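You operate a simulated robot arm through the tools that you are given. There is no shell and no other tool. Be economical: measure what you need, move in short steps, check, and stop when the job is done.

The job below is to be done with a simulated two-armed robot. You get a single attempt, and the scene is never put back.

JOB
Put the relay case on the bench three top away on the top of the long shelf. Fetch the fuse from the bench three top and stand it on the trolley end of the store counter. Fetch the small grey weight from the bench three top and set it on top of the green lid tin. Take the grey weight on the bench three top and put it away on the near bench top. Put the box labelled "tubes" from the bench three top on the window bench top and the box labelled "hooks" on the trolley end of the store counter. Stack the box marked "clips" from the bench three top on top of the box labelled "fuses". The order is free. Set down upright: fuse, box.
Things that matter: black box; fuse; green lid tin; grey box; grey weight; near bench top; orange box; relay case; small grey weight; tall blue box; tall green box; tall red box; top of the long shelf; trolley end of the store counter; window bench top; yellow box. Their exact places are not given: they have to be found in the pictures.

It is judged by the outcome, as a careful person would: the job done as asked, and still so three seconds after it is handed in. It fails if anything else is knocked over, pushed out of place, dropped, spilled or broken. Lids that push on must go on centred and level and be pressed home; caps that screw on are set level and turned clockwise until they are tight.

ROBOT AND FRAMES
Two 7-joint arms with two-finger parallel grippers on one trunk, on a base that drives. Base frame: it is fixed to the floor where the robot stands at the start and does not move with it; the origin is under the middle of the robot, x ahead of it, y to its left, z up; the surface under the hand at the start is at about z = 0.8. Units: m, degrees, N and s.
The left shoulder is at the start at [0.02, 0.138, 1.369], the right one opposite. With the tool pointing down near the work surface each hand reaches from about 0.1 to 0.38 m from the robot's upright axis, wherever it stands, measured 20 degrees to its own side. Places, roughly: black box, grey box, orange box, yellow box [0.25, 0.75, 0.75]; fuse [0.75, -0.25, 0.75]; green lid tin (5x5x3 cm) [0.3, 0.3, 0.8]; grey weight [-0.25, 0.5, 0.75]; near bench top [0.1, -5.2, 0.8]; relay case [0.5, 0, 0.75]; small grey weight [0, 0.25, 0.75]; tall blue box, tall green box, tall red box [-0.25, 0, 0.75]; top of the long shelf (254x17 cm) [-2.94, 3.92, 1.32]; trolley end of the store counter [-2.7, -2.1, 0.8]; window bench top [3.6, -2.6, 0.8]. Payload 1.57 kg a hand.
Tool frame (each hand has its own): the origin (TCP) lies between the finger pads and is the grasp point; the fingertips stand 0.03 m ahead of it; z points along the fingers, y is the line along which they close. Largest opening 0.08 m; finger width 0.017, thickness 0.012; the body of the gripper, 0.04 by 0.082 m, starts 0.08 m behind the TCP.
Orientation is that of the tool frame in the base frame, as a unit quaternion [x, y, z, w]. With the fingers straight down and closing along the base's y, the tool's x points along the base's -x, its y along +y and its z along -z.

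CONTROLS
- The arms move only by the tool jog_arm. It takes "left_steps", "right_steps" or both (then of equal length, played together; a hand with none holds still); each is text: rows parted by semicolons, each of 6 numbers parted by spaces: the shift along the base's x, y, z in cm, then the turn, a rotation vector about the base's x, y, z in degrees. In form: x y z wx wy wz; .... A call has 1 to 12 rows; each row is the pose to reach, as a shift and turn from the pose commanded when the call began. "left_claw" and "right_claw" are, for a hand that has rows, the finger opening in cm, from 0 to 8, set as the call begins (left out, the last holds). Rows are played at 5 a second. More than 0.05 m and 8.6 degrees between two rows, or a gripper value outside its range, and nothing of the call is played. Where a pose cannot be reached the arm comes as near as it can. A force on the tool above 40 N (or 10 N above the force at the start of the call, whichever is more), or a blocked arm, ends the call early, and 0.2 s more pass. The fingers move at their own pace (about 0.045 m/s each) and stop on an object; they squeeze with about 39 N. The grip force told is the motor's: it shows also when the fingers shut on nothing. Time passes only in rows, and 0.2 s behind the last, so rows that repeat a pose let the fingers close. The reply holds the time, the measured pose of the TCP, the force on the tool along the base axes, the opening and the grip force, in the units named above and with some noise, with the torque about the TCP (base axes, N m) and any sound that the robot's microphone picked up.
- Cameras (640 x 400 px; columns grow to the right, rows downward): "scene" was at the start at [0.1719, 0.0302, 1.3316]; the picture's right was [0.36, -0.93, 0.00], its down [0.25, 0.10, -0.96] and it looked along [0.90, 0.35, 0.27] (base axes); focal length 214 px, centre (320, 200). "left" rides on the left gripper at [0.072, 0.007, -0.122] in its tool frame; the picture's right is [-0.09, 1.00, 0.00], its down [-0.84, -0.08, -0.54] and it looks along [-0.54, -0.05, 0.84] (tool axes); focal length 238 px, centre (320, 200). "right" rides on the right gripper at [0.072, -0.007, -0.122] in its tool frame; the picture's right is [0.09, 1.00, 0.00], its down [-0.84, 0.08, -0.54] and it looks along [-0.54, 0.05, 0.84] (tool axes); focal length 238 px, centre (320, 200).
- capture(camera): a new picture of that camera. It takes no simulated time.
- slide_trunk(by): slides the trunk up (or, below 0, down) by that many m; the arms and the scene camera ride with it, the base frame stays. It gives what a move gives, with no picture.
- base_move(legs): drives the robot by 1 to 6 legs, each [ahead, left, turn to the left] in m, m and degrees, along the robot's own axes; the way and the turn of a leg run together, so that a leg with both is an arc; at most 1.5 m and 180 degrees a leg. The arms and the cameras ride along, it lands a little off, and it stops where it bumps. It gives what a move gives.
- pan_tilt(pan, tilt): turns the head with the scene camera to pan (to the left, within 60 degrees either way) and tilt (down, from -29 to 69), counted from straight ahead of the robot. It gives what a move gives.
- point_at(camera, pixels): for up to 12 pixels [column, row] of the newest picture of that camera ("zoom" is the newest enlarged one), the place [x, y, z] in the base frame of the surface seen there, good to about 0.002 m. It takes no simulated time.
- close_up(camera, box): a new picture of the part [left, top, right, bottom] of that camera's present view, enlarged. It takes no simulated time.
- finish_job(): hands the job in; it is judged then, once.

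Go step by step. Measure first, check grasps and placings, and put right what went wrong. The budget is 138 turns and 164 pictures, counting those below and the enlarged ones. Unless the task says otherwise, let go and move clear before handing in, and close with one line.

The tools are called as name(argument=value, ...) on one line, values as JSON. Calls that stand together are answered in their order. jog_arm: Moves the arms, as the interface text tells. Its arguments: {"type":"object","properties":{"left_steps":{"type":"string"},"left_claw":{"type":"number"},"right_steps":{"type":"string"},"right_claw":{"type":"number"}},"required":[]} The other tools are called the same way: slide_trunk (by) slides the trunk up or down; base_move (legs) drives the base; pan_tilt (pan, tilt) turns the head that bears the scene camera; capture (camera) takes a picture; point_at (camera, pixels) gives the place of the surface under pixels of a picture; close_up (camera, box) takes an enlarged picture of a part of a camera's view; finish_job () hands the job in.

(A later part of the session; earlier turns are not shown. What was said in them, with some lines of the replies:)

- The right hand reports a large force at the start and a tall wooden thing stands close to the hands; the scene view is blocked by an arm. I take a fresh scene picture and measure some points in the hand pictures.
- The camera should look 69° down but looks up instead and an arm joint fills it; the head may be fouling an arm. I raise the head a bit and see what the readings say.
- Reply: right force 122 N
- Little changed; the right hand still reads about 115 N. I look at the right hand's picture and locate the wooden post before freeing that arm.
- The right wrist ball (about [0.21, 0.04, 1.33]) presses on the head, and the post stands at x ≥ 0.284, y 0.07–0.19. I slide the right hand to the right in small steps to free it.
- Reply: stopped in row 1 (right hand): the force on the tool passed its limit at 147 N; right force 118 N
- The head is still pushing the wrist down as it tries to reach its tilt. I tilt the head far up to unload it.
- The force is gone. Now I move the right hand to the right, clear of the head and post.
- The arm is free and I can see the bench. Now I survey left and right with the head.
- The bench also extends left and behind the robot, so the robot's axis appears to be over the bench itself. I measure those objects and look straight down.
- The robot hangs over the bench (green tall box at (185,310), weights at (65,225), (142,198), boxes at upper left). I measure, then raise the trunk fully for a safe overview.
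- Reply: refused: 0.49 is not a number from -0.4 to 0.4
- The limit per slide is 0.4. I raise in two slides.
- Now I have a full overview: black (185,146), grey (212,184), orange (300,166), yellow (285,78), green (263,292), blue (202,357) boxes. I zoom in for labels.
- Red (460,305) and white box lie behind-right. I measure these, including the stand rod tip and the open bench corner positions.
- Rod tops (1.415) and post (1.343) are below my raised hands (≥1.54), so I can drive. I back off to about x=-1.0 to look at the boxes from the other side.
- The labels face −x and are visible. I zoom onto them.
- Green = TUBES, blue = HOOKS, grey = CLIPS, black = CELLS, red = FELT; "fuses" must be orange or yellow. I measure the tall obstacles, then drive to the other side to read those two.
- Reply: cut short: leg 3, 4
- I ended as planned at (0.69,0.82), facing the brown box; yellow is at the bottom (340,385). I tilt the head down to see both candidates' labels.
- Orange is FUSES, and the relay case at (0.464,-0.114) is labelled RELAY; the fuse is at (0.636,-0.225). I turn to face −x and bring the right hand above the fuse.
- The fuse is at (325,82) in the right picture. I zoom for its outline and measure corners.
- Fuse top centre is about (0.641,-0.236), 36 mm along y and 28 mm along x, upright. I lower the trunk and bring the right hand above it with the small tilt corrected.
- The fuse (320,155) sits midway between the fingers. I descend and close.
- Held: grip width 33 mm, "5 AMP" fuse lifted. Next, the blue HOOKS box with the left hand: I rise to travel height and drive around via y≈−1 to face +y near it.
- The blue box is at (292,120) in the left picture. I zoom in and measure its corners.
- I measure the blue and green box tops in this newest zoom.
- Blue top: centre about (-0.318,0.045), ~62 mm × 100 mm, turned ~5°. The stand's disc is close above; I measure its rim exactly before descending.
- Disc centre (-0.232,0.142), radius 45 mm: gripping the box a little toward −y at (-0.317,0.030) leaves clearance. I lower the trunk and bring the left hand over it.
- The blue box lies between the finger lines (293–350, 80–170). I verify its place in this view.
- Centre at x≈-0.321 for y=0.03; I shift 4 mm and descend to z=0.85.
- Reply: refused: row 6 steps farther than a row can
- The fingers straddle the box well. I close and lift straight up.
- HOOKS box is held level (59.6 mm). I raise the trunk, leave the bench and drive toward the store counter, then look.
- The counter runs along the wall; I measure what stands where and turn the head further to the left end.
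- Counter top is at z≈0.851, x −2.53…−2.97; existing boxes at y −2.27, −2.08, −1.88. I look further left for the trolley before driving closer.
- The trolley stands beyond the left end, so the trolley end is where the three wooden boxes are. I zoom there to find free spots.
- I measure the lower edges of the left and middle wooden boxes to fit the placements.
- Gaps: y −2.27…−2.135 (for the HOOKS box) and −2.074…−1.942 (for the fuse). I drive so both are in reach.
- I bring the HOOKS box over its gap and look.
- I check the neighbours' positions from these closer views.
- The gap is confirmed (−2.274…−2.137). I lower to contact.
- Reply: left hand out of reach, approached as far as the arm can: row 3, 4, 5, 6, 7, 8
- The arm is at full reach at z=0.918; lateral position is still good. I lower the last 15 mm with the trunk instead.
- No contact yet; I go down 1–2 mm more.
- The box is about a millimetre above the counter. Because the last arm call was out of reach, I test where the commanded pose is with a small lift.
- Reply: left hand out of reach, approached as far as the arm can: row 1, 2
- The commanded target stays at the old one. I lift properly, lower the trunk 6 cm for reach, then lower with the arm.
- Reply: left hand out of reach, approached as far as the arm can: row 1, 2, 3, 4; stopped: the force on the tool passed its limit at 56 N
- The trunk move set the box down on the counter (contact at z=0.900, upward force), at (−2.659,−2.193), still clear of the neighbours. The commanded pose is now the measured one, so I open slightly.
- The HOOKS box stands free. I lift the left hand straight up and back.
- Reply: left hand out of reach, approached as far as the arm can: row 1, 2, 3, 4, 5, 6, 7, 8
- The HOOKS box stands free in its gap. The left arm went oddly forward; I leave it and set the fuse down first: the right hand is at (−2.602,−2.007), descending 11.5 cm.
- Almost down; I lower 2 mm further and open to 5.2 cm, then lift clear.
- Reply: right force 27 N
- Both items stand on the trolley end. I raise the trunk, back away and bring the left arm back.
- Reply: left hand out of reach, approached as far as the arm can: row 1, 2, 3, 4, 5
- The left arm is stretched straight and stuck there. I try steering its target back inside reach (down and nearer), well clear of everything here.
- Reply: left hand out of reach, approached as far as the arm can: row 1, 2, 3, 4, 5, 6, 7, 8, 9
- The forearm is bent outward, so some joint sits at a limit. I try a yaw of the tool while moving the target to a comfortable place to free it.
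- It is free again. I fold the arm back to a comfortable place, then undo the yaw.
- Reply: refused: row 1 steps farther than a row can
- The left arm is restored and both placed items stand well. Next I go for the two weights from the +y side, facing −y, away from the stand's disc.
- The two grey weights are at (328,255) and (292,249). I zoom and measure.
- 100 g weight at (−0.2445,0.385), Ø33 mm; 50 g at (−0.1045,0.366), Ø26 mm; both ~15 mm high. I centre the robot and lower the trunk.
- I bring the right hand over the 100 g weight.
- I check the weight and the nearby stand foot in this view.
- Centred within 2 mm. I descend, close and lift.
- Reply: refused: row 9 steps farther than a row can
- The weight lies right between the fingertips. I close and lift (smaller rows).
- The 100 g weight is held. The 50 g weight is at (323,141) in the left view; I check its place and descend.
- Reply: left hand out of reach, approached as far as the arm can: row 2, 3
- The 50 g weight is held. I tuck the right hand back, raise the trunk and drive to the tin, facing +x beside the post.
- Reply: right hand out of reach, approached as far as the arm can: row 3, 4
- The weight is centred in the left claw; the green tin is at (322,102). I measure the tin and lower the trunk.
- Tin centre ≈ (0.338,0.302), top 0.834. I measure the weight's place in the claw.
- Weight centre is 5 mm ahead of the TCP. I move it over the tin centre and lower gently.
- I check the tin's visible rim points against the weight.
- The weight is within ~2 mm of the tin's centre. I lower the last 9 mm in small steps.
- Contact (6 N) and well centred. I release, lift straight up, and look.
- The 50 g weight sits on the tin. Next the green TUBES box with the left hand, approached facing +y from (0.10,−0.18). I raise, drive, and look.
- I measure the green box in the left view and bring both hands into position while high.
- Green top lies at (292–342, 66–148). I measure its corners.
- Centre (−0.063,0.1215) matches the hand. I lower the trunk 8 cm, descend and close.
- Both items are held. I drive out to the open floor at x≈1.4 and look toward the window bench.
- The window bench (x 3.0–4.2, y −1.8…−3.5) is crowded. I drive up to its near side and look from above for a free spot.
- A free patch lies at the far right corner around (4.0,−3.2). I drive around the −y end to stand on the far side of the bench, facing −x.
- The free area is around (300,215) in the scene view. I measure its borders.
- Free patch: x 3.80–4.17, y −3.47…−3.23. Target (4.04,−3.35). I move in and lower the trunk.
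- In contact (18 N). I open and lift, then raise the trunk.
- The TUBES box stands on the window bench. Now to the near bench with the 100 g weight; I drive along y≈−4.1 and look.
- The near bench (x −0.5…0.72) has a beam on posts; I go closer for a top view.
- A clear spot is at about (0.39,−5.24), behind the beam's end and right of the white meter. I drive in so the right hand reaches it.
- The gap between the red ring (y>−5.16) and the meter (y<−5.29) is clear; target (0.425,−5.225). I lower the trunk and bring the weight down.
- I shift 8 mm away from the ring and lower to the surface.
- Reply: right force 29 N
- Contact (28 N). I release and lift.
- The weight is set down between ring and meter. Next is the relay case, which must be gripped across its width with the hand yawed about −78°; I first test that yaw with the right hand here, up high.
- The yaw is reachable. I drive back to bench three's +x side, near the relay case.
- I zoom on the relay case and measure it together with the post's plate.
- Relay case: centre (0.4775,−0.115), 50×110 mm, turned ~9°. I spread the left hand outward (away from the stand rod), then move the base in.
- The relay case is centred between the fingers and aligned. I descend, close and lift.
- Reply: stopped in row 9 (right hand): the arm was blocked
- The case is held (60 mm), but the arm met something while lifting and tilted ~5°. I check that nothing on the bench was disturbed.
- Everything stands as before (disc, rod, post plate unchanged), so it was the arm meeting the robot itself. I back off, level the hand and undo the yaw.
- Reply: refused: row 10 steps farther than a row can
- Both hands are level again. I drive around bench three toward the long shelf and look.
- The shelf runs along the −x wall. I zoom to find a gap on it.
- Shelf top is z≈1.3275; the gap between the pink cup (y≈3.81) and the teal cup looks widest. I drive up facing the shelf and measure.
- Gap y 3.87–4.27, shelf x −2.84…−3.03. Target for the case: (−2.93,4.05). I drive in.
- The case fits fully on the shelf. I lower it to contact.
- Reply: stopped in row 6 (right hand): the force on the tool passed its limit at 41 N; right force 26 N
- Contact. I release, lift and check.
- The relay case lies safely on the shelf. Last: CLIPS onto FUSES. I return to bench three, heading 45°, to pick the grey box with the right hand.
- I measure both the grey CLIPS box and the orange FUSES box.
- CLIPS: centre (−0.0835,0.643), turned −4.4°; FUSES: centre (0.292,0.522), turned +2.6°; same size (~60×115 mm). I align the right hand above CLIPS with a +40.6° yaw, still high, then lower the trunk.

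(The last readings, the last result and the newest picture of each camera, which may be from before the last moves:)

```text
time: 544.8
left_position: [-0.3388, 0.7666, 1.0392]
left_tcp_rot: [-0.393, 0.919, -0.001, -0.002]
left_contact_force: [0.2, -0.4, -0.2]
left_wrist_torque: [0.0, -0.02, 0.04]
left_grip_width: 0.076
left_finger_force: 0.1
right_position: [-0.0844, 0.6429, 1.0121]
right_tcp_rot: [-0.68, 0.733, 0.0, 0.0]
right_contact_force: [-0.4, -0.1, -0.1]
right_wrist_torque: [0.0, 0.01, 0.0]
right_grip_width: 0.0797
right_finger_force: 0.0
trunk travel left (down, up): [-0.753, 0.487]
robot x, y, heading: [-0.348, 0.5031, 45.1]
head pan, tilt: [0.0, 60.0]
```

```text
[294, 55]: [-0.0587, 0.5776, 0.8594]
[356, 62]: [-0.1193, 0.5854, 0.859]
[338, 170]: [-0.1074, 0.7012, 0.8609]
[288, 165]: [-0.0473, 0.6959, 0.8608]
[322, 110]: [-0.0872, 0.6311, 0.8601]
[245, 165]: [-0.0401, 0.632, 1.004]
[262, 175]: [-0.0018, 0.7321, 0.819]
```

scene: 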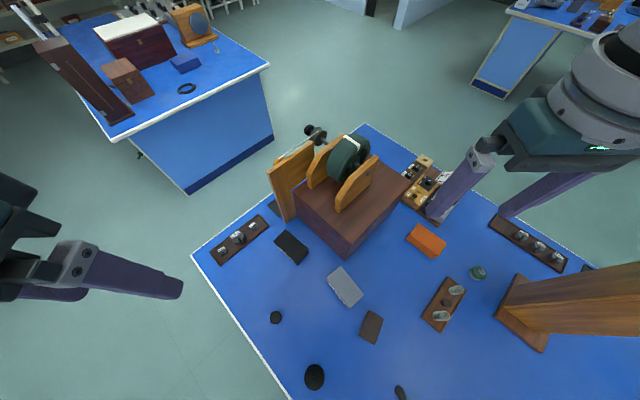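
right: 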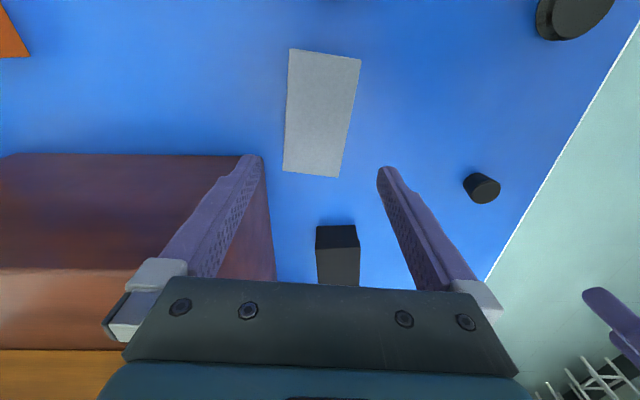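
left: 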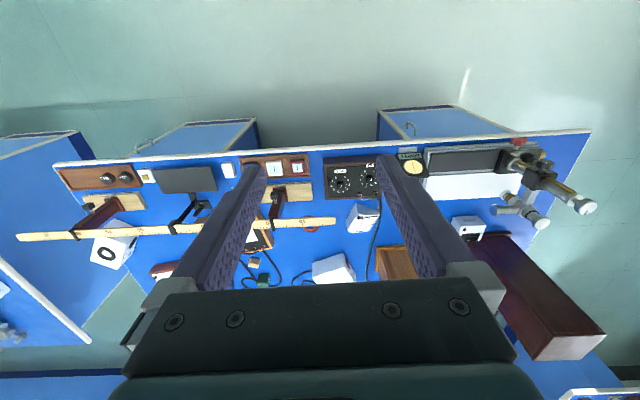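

Aligned within ~1°. I descend, close and lift.

jog_arm(right_steps="0.1 -0.1 -4 0 0 -1.3; 0.1 -0.1 -8 0 0 -1.3; 0.1 -0.1 -12 0 0 -1.3; 0.1 -0.1 -16.9 0 0 -1.3; 0.1 -0.1 -16.9 0 0 -1.3")

jog_arm(right_steps="0 0 0 0 0 0; 0 0 0 0 0 0; 0 0 0 0 0 0; 0 0 0 0 0 0; 0 0 4 0 0 0; 0 0 8 0 0 0; 0 0 12 0 0 0; 0 0 12 0 0 0", right_claw=4.5)

capture(camera="right")

```text
time: 546.0
left_position: [-0.3393, 0.7661, 1.038]
left_tcp_rot: [-0.394, 0.919, -0.001, -0.002]
left_contact_force: [-0.8, -0.2, -0.3]
left_wrist_torque: [0.02, 0.01, 0.02]
left_grip_width: 0.076
left_finger_force: 0.0
right_position: [-0.0819, 0.6431, 0.8413]
right_tcp_rot: [-0.673, 0.74, 0.0, 0.0]
right_contact_force: [0.1, -0.3, -0.3]
right_wrist_torque: [0.0, 0.0, -0.02]
right_grip_width: 0.08
right_finger_force: 0.0
trunk travel left (down, up): [-0.753, 0.487]
robot x, y, heading: [-0.348, 0.501, 44.9]
head pan, tilt: [0.0, 60.0]
```

```text
time: 547.8
left_position: [-0.3395, 0.7667, 1.0392]
left_tcp_rot: [-0.393, 0.919, -0.002, -0.002]
left_contact_force: [0.7, -0.5, 0.2]
left_wrist_torque: [0.0, 0.0, 0.03]
left_grip_width: 0.076
left_finger_force: 0.1
right_position: [-0.0844, 0.6421, 0.962]
right_tcp_rot: [-0.671, 0.741, 0.0, -0.001]
right_contact_force: [-0.6, 0.0, -1.9]
right_wrist_torque: [0.0, 0.0, -0.02]
right_grip_width: 0.0698
right_finger_force: 38.7
trunk travel left (down, up): [-0.753, 0.487]
robot x, y, heading: [-0.3508, 0.5048, 45.4]
head pan, tilt: [0.0, 60.0]
```

```text
35 pictures are left
```

right: 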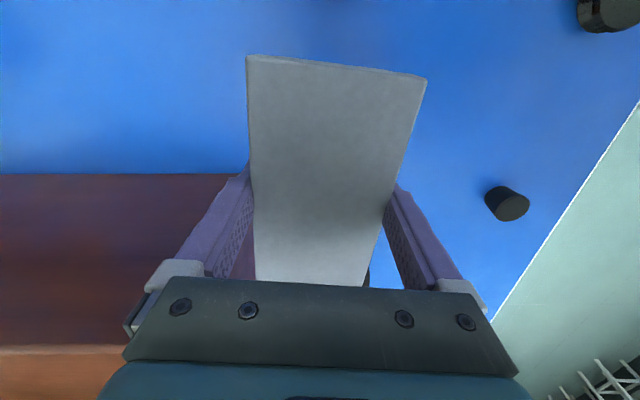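

CLIPS is held level (70 mm). I raise, shift the robot by the grey→orange offset at the same heading, and come down above FUSES.

slide_trunk(by=0.4)

base_move(legs=[[0.182, -0.349, 0]])

slide_trunk(by=-0.3)

capture(camera="right")

capture(camera="scene")

```text
time: 551.6
left_position: [-0.339, 0.7671, 1.4398]
left_tcp_rot: [-0.393, 0.92, 0.0, -0.001]
left_contact_force: [0.5, 0.3, -0.2]
left_wrist_torque: [0.01, -0.02, -0.01]
left_grip_width: 0.076
left_finger_force: 0.1
right_position: [-0.0828, 0.6422, 1.3617]
right_tcp_rot: [-0.672, 0.74, -0.001, 0.0]
right_contact_force: [0.2, 0.3, -2.4]
right_wrist_torque: [0.02, 0.0, 0.02]
right_grip_width: 0.0697
right_finger_force: 39.2
trunk travel left (down, up): [-1.153, 0.087]
robot x, y, heading: [-0.3469, 0.5054, 45.4]
head pan, tilt: [0.0, 60.0]
```

```text
time: 554.1
left_position: [0.0391, 0.6484, 1.4409]
left_tcp_rot: [-0.392, 0.92, -0.001, -0.002]
left_contact_force: [-0.4, -0.3, -0.7]
left_wrist_torque: [0.0, -0.02, 0.02]
left_grip_width: 0.0759
left_finger_force: 0.0
right_position: [0.2959, 0.5241, 1.3614]
right_tcp_rot: [-0.672, 0.741, 0.0, 0.0]
right_contact_force: [0.7, 0.2, -2.1]
right_wrist_torque: [0.05, 0.01, 0.03]
right_grip_width: 0.0693
right_finger_force: 39.2
trunk travel left (down, up): [-1.153, 0.087]
robot x, y, heading: [0.0247, 0.3835, 45.3]
head pan, tilt: [0.0, 60.0]
```

```text
time: 557.1
left_position: [0.0384, 0.647, 1.1399]
left_tcp_rot: [-0.392, 0.92, -0.001, -0.001]
left_contact_force: [0.0, 0.2, 0.5]
left_wrist_torque: [0.01, 0.01, 0.0]
left_grip_width: 0.0758
left_finger_force: 0.1
right_position: [0.2942, 0.5248, 1.0629]
right_tcp_rot: [-0.672, 0.74, -0.001, -0.001]
right_contact_force: [0.7, 0.4, -1.8]
right_wrist_torque: [0.03, 0.0, 0.01]
right_grip_width: 0.0696
right_finger_force: 38.8
trunk travel left (down, up): [-0.853, 0.387]
robot x, y, heading: [0.0293, 0.3886, 45.2]
head pan, tilt: [0.0, 60.0]
```

```text
34 pictures are left
```

right: 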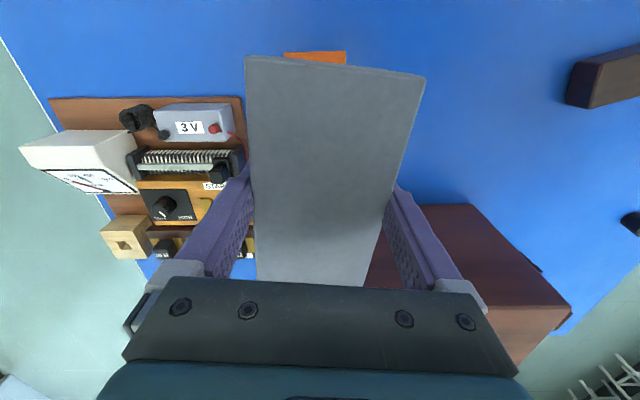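

```text
33 pictures are left
```

scene: 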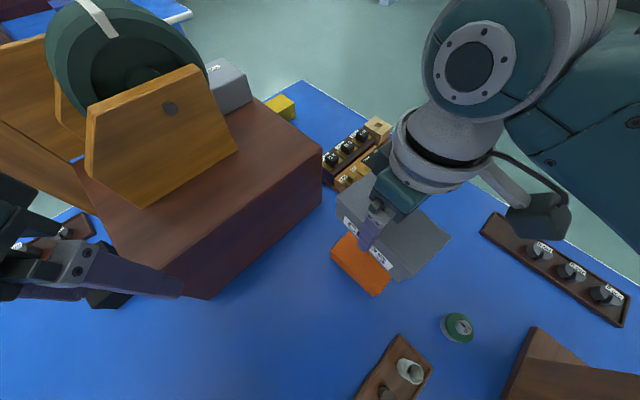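

I measure the held box's top corners and the visible orange corners.

point_at(camera="right", pixels=[[252, 62], [418, 83], [362, 280], [262, 276], [288, 54], [343, 53]])

point_at(camera="scene", pixels=[[340, 255], [376, 292], [388, 272], [345, 237], [332, 258], [378, 297]])

```text
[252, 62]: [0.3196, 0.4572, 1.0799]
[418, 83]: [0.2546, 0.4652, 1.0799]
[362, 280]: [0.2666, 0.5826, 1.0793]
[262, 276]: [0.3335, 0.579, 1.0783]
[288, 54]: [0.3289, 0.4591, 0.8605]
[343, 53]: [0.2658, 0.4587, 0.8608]
```

```text
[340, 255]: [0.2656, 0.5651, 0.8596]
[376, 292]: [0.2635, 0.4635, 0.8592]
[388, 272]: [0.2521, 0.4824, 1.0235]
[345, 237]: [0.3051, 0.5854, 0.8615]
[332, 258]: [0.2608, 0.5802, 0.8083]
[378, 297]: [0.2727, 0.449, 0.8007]
```

Grey is centred over orange within ~2 mm; it needs +7.5° of turn. I lower the trunk 6 cm, turn and descend.

slide_trunk(by=-0.06)

jog_arm(right_steps="0.1 0 -2 0 0 3.7; 0.1 -0.1 -4 0 0 7.4; 0.1 -0.1 -7 0 0 7.4; 0.1 -0.1 -8.5 0 0 7.4; 0.1 -0.1 -8.5 0 0 7.4")

capture(camera="right")

capture(camera="scene")

```text
time: 558.1
left_position: [0.0387, 0.6478, 1.0796]
left_tcp_rot: [-0.392, 0.92, -0.001, -0.002]
left_contact_force: [-0.5, 0.8, 0.2]
left_wrist_torque: [-0.02, 0.01, -0.01]
left_grip_width: 0.0759
left_finger_force: 0.0
right_position: [0.2953, 0.5234, 1.0022]
right_tcp_rot: [-0.671, 0.741, -0.001, 0.0]
right_contact_force: [0.3, 0.2, -1.2]
right_wrist_torque: [0.01, -0.02, 0.01]
right_grip_width: 0.0697
right_finger_force: 39.3
trunk travel left (down, up): [-0.793, 0.447]
robot x, y, heading: [0.0254, 0.3877, 45.2]
head pan, tilt: [0.0, 60.0]
```

```text
time: 559.3
left_position: [0.0384, 0.6487, 1.0787]
left_tcp_rot: [-0.393, 0.92, -0.001, -0.002]
left_contact_force: [0.6, -0.1, -0.5]
left_wrist_torque: [-0.02, -0.03, 0.02]
left_grip_width: 0.0761
left_finger_force: 0.3
right_position: [0.2955, 0.5227, 0.9173]
right_tcp_rot: [0.718, -0.696, 0.001, 0.0]
right_contact_force: [0.3, -1.1, -1.8]
right_wrist_torque: [-0.01, 0.0, -0.01]
right_grip_width: 0.0698
right_finger_force: 38.8
trunk travel left (down, up): [-0.793, 0.447]
robot x, y, heading: [0.0285, 0.3844, 45.3]
head pan, tilt: [0.0, 60.0]
```

```text
32 pictures are left
```

right: 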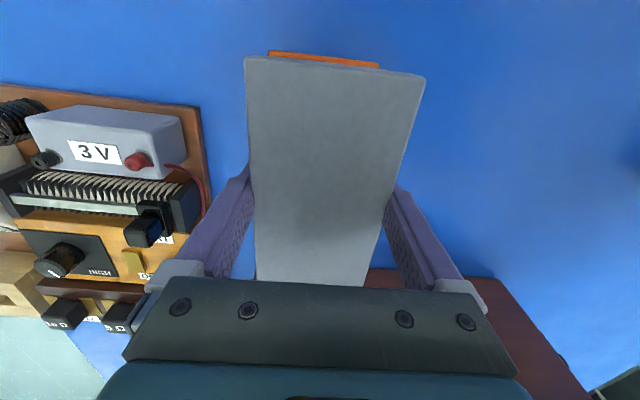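

```text
31 pictures are left
```

scene: 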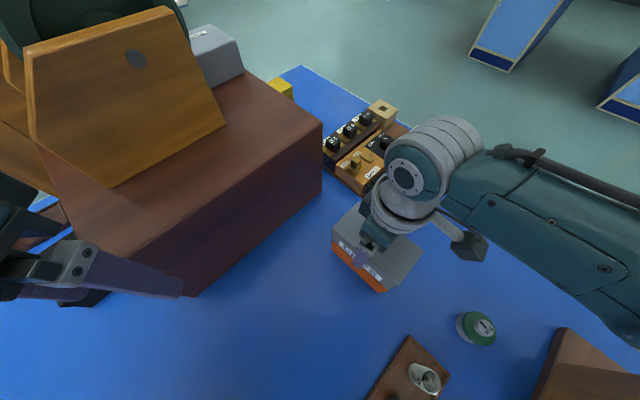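

Well aligned over the orange box. I lower the last 15 mm gently.

jog_arm(right_steps="0 0 -0.8 0 0 0; 0 0 -1.2 0 0 0; 0 0 -1.4 0 0 0; 0 0 -1.55 0 0 0; 0 0 -1.65 0 0 0; 0 0 -1.65 0 0 0")

close_up(camera="scene", box=[310, 190, 450, 310])

```text
time: 560.9
left_position: [0.0394, 0.6466, 1.0789]
left_tcp_rot: [-0.393, 0.919, -0.001, -0.001]
left_contact_force: [-0.3, -0.3, -0.3]
left_wrist_torque: [0.0, 0.0, 0.0]
left_grip_width: 0.0763
left_finger_force: 0.0
right_position: [0.2966, 0.5236, 0.9024]
right_tcp_rot: [0.719, -0.696, -0.001, 0.0]
right_contact_force: [-3.1, -7.6, 24.7]
right_wrist_torque: [-0.2, -0.01, 0.01]
right_grip_width: 0.0698
right_finger_force: 39.0
trunk travel left (down, up): [-0.793, 0.447]
robot x, y, heading: [0.0324, 0.3866, 45.1]
head pan, tilt: [0.0, 60.0]
stopped in row 6 (right hand): the force on the tool passed its limit at 41 N (the readings are from after the stop); the commanded pose is now the measured one
```

```text
3.33 times, centred on (380, 250) of scene
```

zoom: 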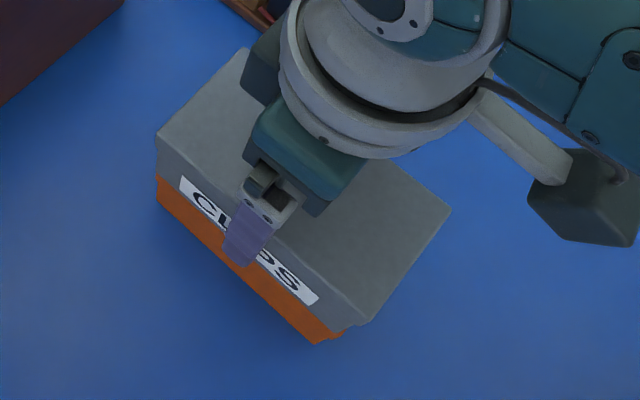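

It rests on the orange box, aligned. I open only slightly, lift straight up and look.

jog_arm(right_steps="0 0 0.1 0 0 0; 0 0 0.1 0 0 0; 0 0 0.1 0 0 0; 0 0 3 0 0 0; 0 0 7 0 0 0; 0 0 11 0 0 0; 0 0 14 0 0 0; 0 0 14 0 0 0", right_claw=8)

slide_trunk(by=0.4)

capture(camera="right")

capture(camera="scene")

```text
time: 562.7
left_position: [0.0393, 0.6479, 1.0784]
left_tcp_rot: [-0.393, 0.92, -0.001, -0.002]
left_contact_force: [-0.4, 0.0, -0.1]
left_wrist_torque: [-0.02, 0.02, -0.02]
left_grip_width: 0.0759
left_finger_force: 0.1
right_position: [0.2957, 0.5219, 1.0426]
right_tcp_rot: [0.718, -0.697, 0.0, 0.0]
right_contact_force: [0.8, -0.4, -0.4]
right_wrist_torque: [-0.02, 0.0, -0.02]
right_grip_width: 0.0802
right_finger_force: 0.1
trunk travel left (down, up): [-0.793, 0.447]
robot x, y, heading: [0.0282, 0.3855, 45.3]
head pan, tilt: [0.0, 60.0]
```

```text
time: 566.5
left_position: [0.039, 0.6477, 1.4793]
left_tcp_rot: [-0.392, 0.92, -0.001, -0.002]
left_contact_force: [0.9, 0.0, 1.0]
left_wrist_torque: [0.01, -0.01, -0.01]
left_grip_width: 0.0762
left_finger_force: 0.0
right_position: [0.2946, 0.5223, 1.4414]
right_tcp_rot: [0.718, -0.696, -0.001, 0.001]
right_contact_force: [-0.1, -0.3, -0.2]
right_wrist_torque: [0.03, -0.01, 0.0]
right_grip_width: 0.0799
right_finger_force: 0.0
trunk travel left (down, up): [-1.193, 0.047]
robot x, y, heading: [0.0281, 0.3872, 45.3]
head pan, tilt: [0.0, 60.0]
```

```text
29 pictures are left
```

right: 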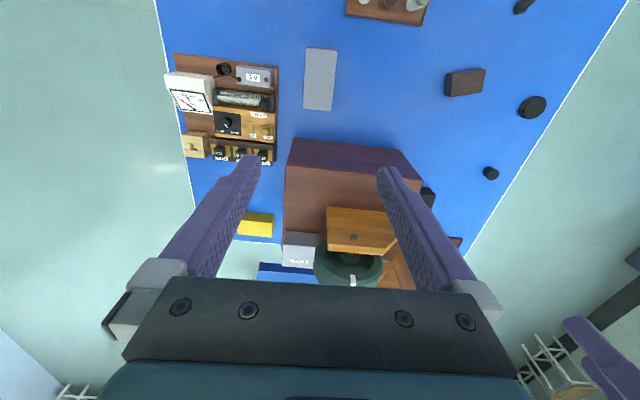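

```text
28 pictures are left
```

scene: 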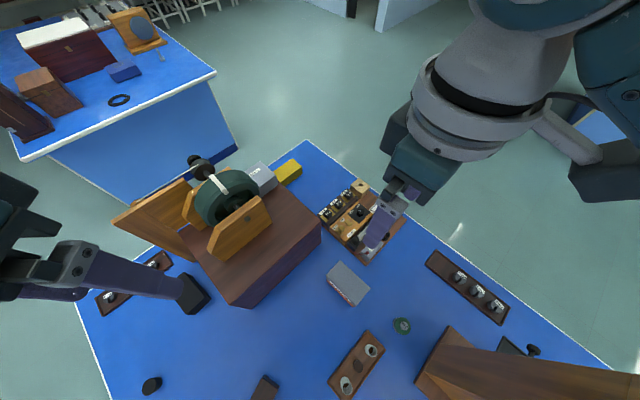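

The stack stands and the 50 g weight still sits on the green tin. One zoom to confirm, then I back clear.

close_up(camera="scene", box=[310, 240, 430, 350])

base_move(legs=[[-1.0, 0, 0]])

pan_tilt(pan=0, tilt=45)

capture(camera="scene")

```text
3.64 times, centred on (370, 295) of scene
```

zoom: 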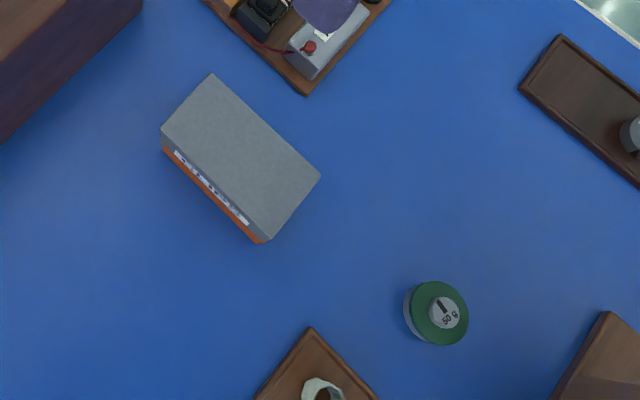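

```text
time: 571.7
left_position: [-0.6615, -0.0565, 1.4802]
left_tcp_rot: [-0.393, 0.92, -0.001, -0.002]
left_contact_force: [0.2, 0.2, 0.4]
left_wrist_torque: [-0.01, 0.01, -0.02]
left_grip_width: 0.0761
left_finger_force: 0.1
right_position: [-0.405, -0.1812, 1.4418]
right_tcp_rot: [0.719, -0.695, 0.0, 0.0]
right_contact_force: [0.6, -0.3, 0.0]
right_wrist_torque: [-0.01, 0.03, 0.0]
right_grip_width: 0.0797
right_finger_force: 0.1
trunk travel left (down, up): [-1.193, 0.047]
robot x, y, heading: [-0.673, -0.3188, 45.4]
head pan, tilt: [0.0, 60.0]
```

```text
time: 572.5
left_position: [-0.6619, -0.0561, 1.4785]
left_tcp_rot: [-0.393, 0.919, -0.001, -0.001]
left_contact_force: [-0.2, -0.7, -1.0]
left_wrist_torque: [0.03, -0.02, 0.0]
left_grip_width: 0.076
left_finger_force: 0.2
right_position: [-0.404, -0.1811, 1.4411]
right_tcp_rot: [0.719, -0.695, -0.001, 0.001]
right_contact_force: [-0.2, -0.2, 0.5]
right_wrist_torque: [0.01, 0.02, -0.02]
right_grip_width: 0.0799
right_finger_force: 0.2
trunk travel left (down, up): [-1.193, 0.047]
robot x, y, heading: [-0.6716, -0.3191, 45.4]
head pan, tilt: [0.0, 45.0]
```

```text
26 pictures are left
```

scene: 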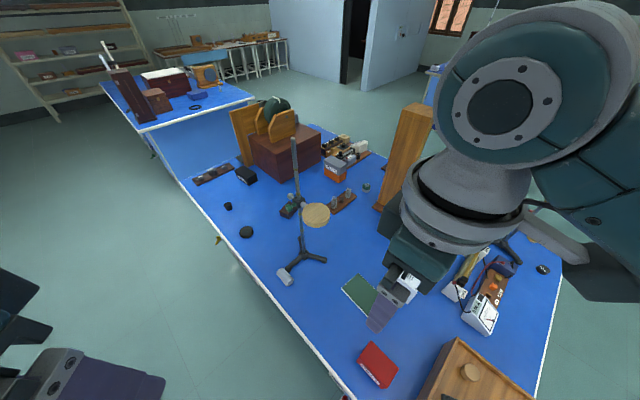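

Everything on bench three stands in order, the stack and the tin included, and both hands are empty and clear. I hand the job in.

finish_job()

```text
The job is handed in.
```

All seven items were moved to where you asked, and both hands were empty and clear when I handed the job in.
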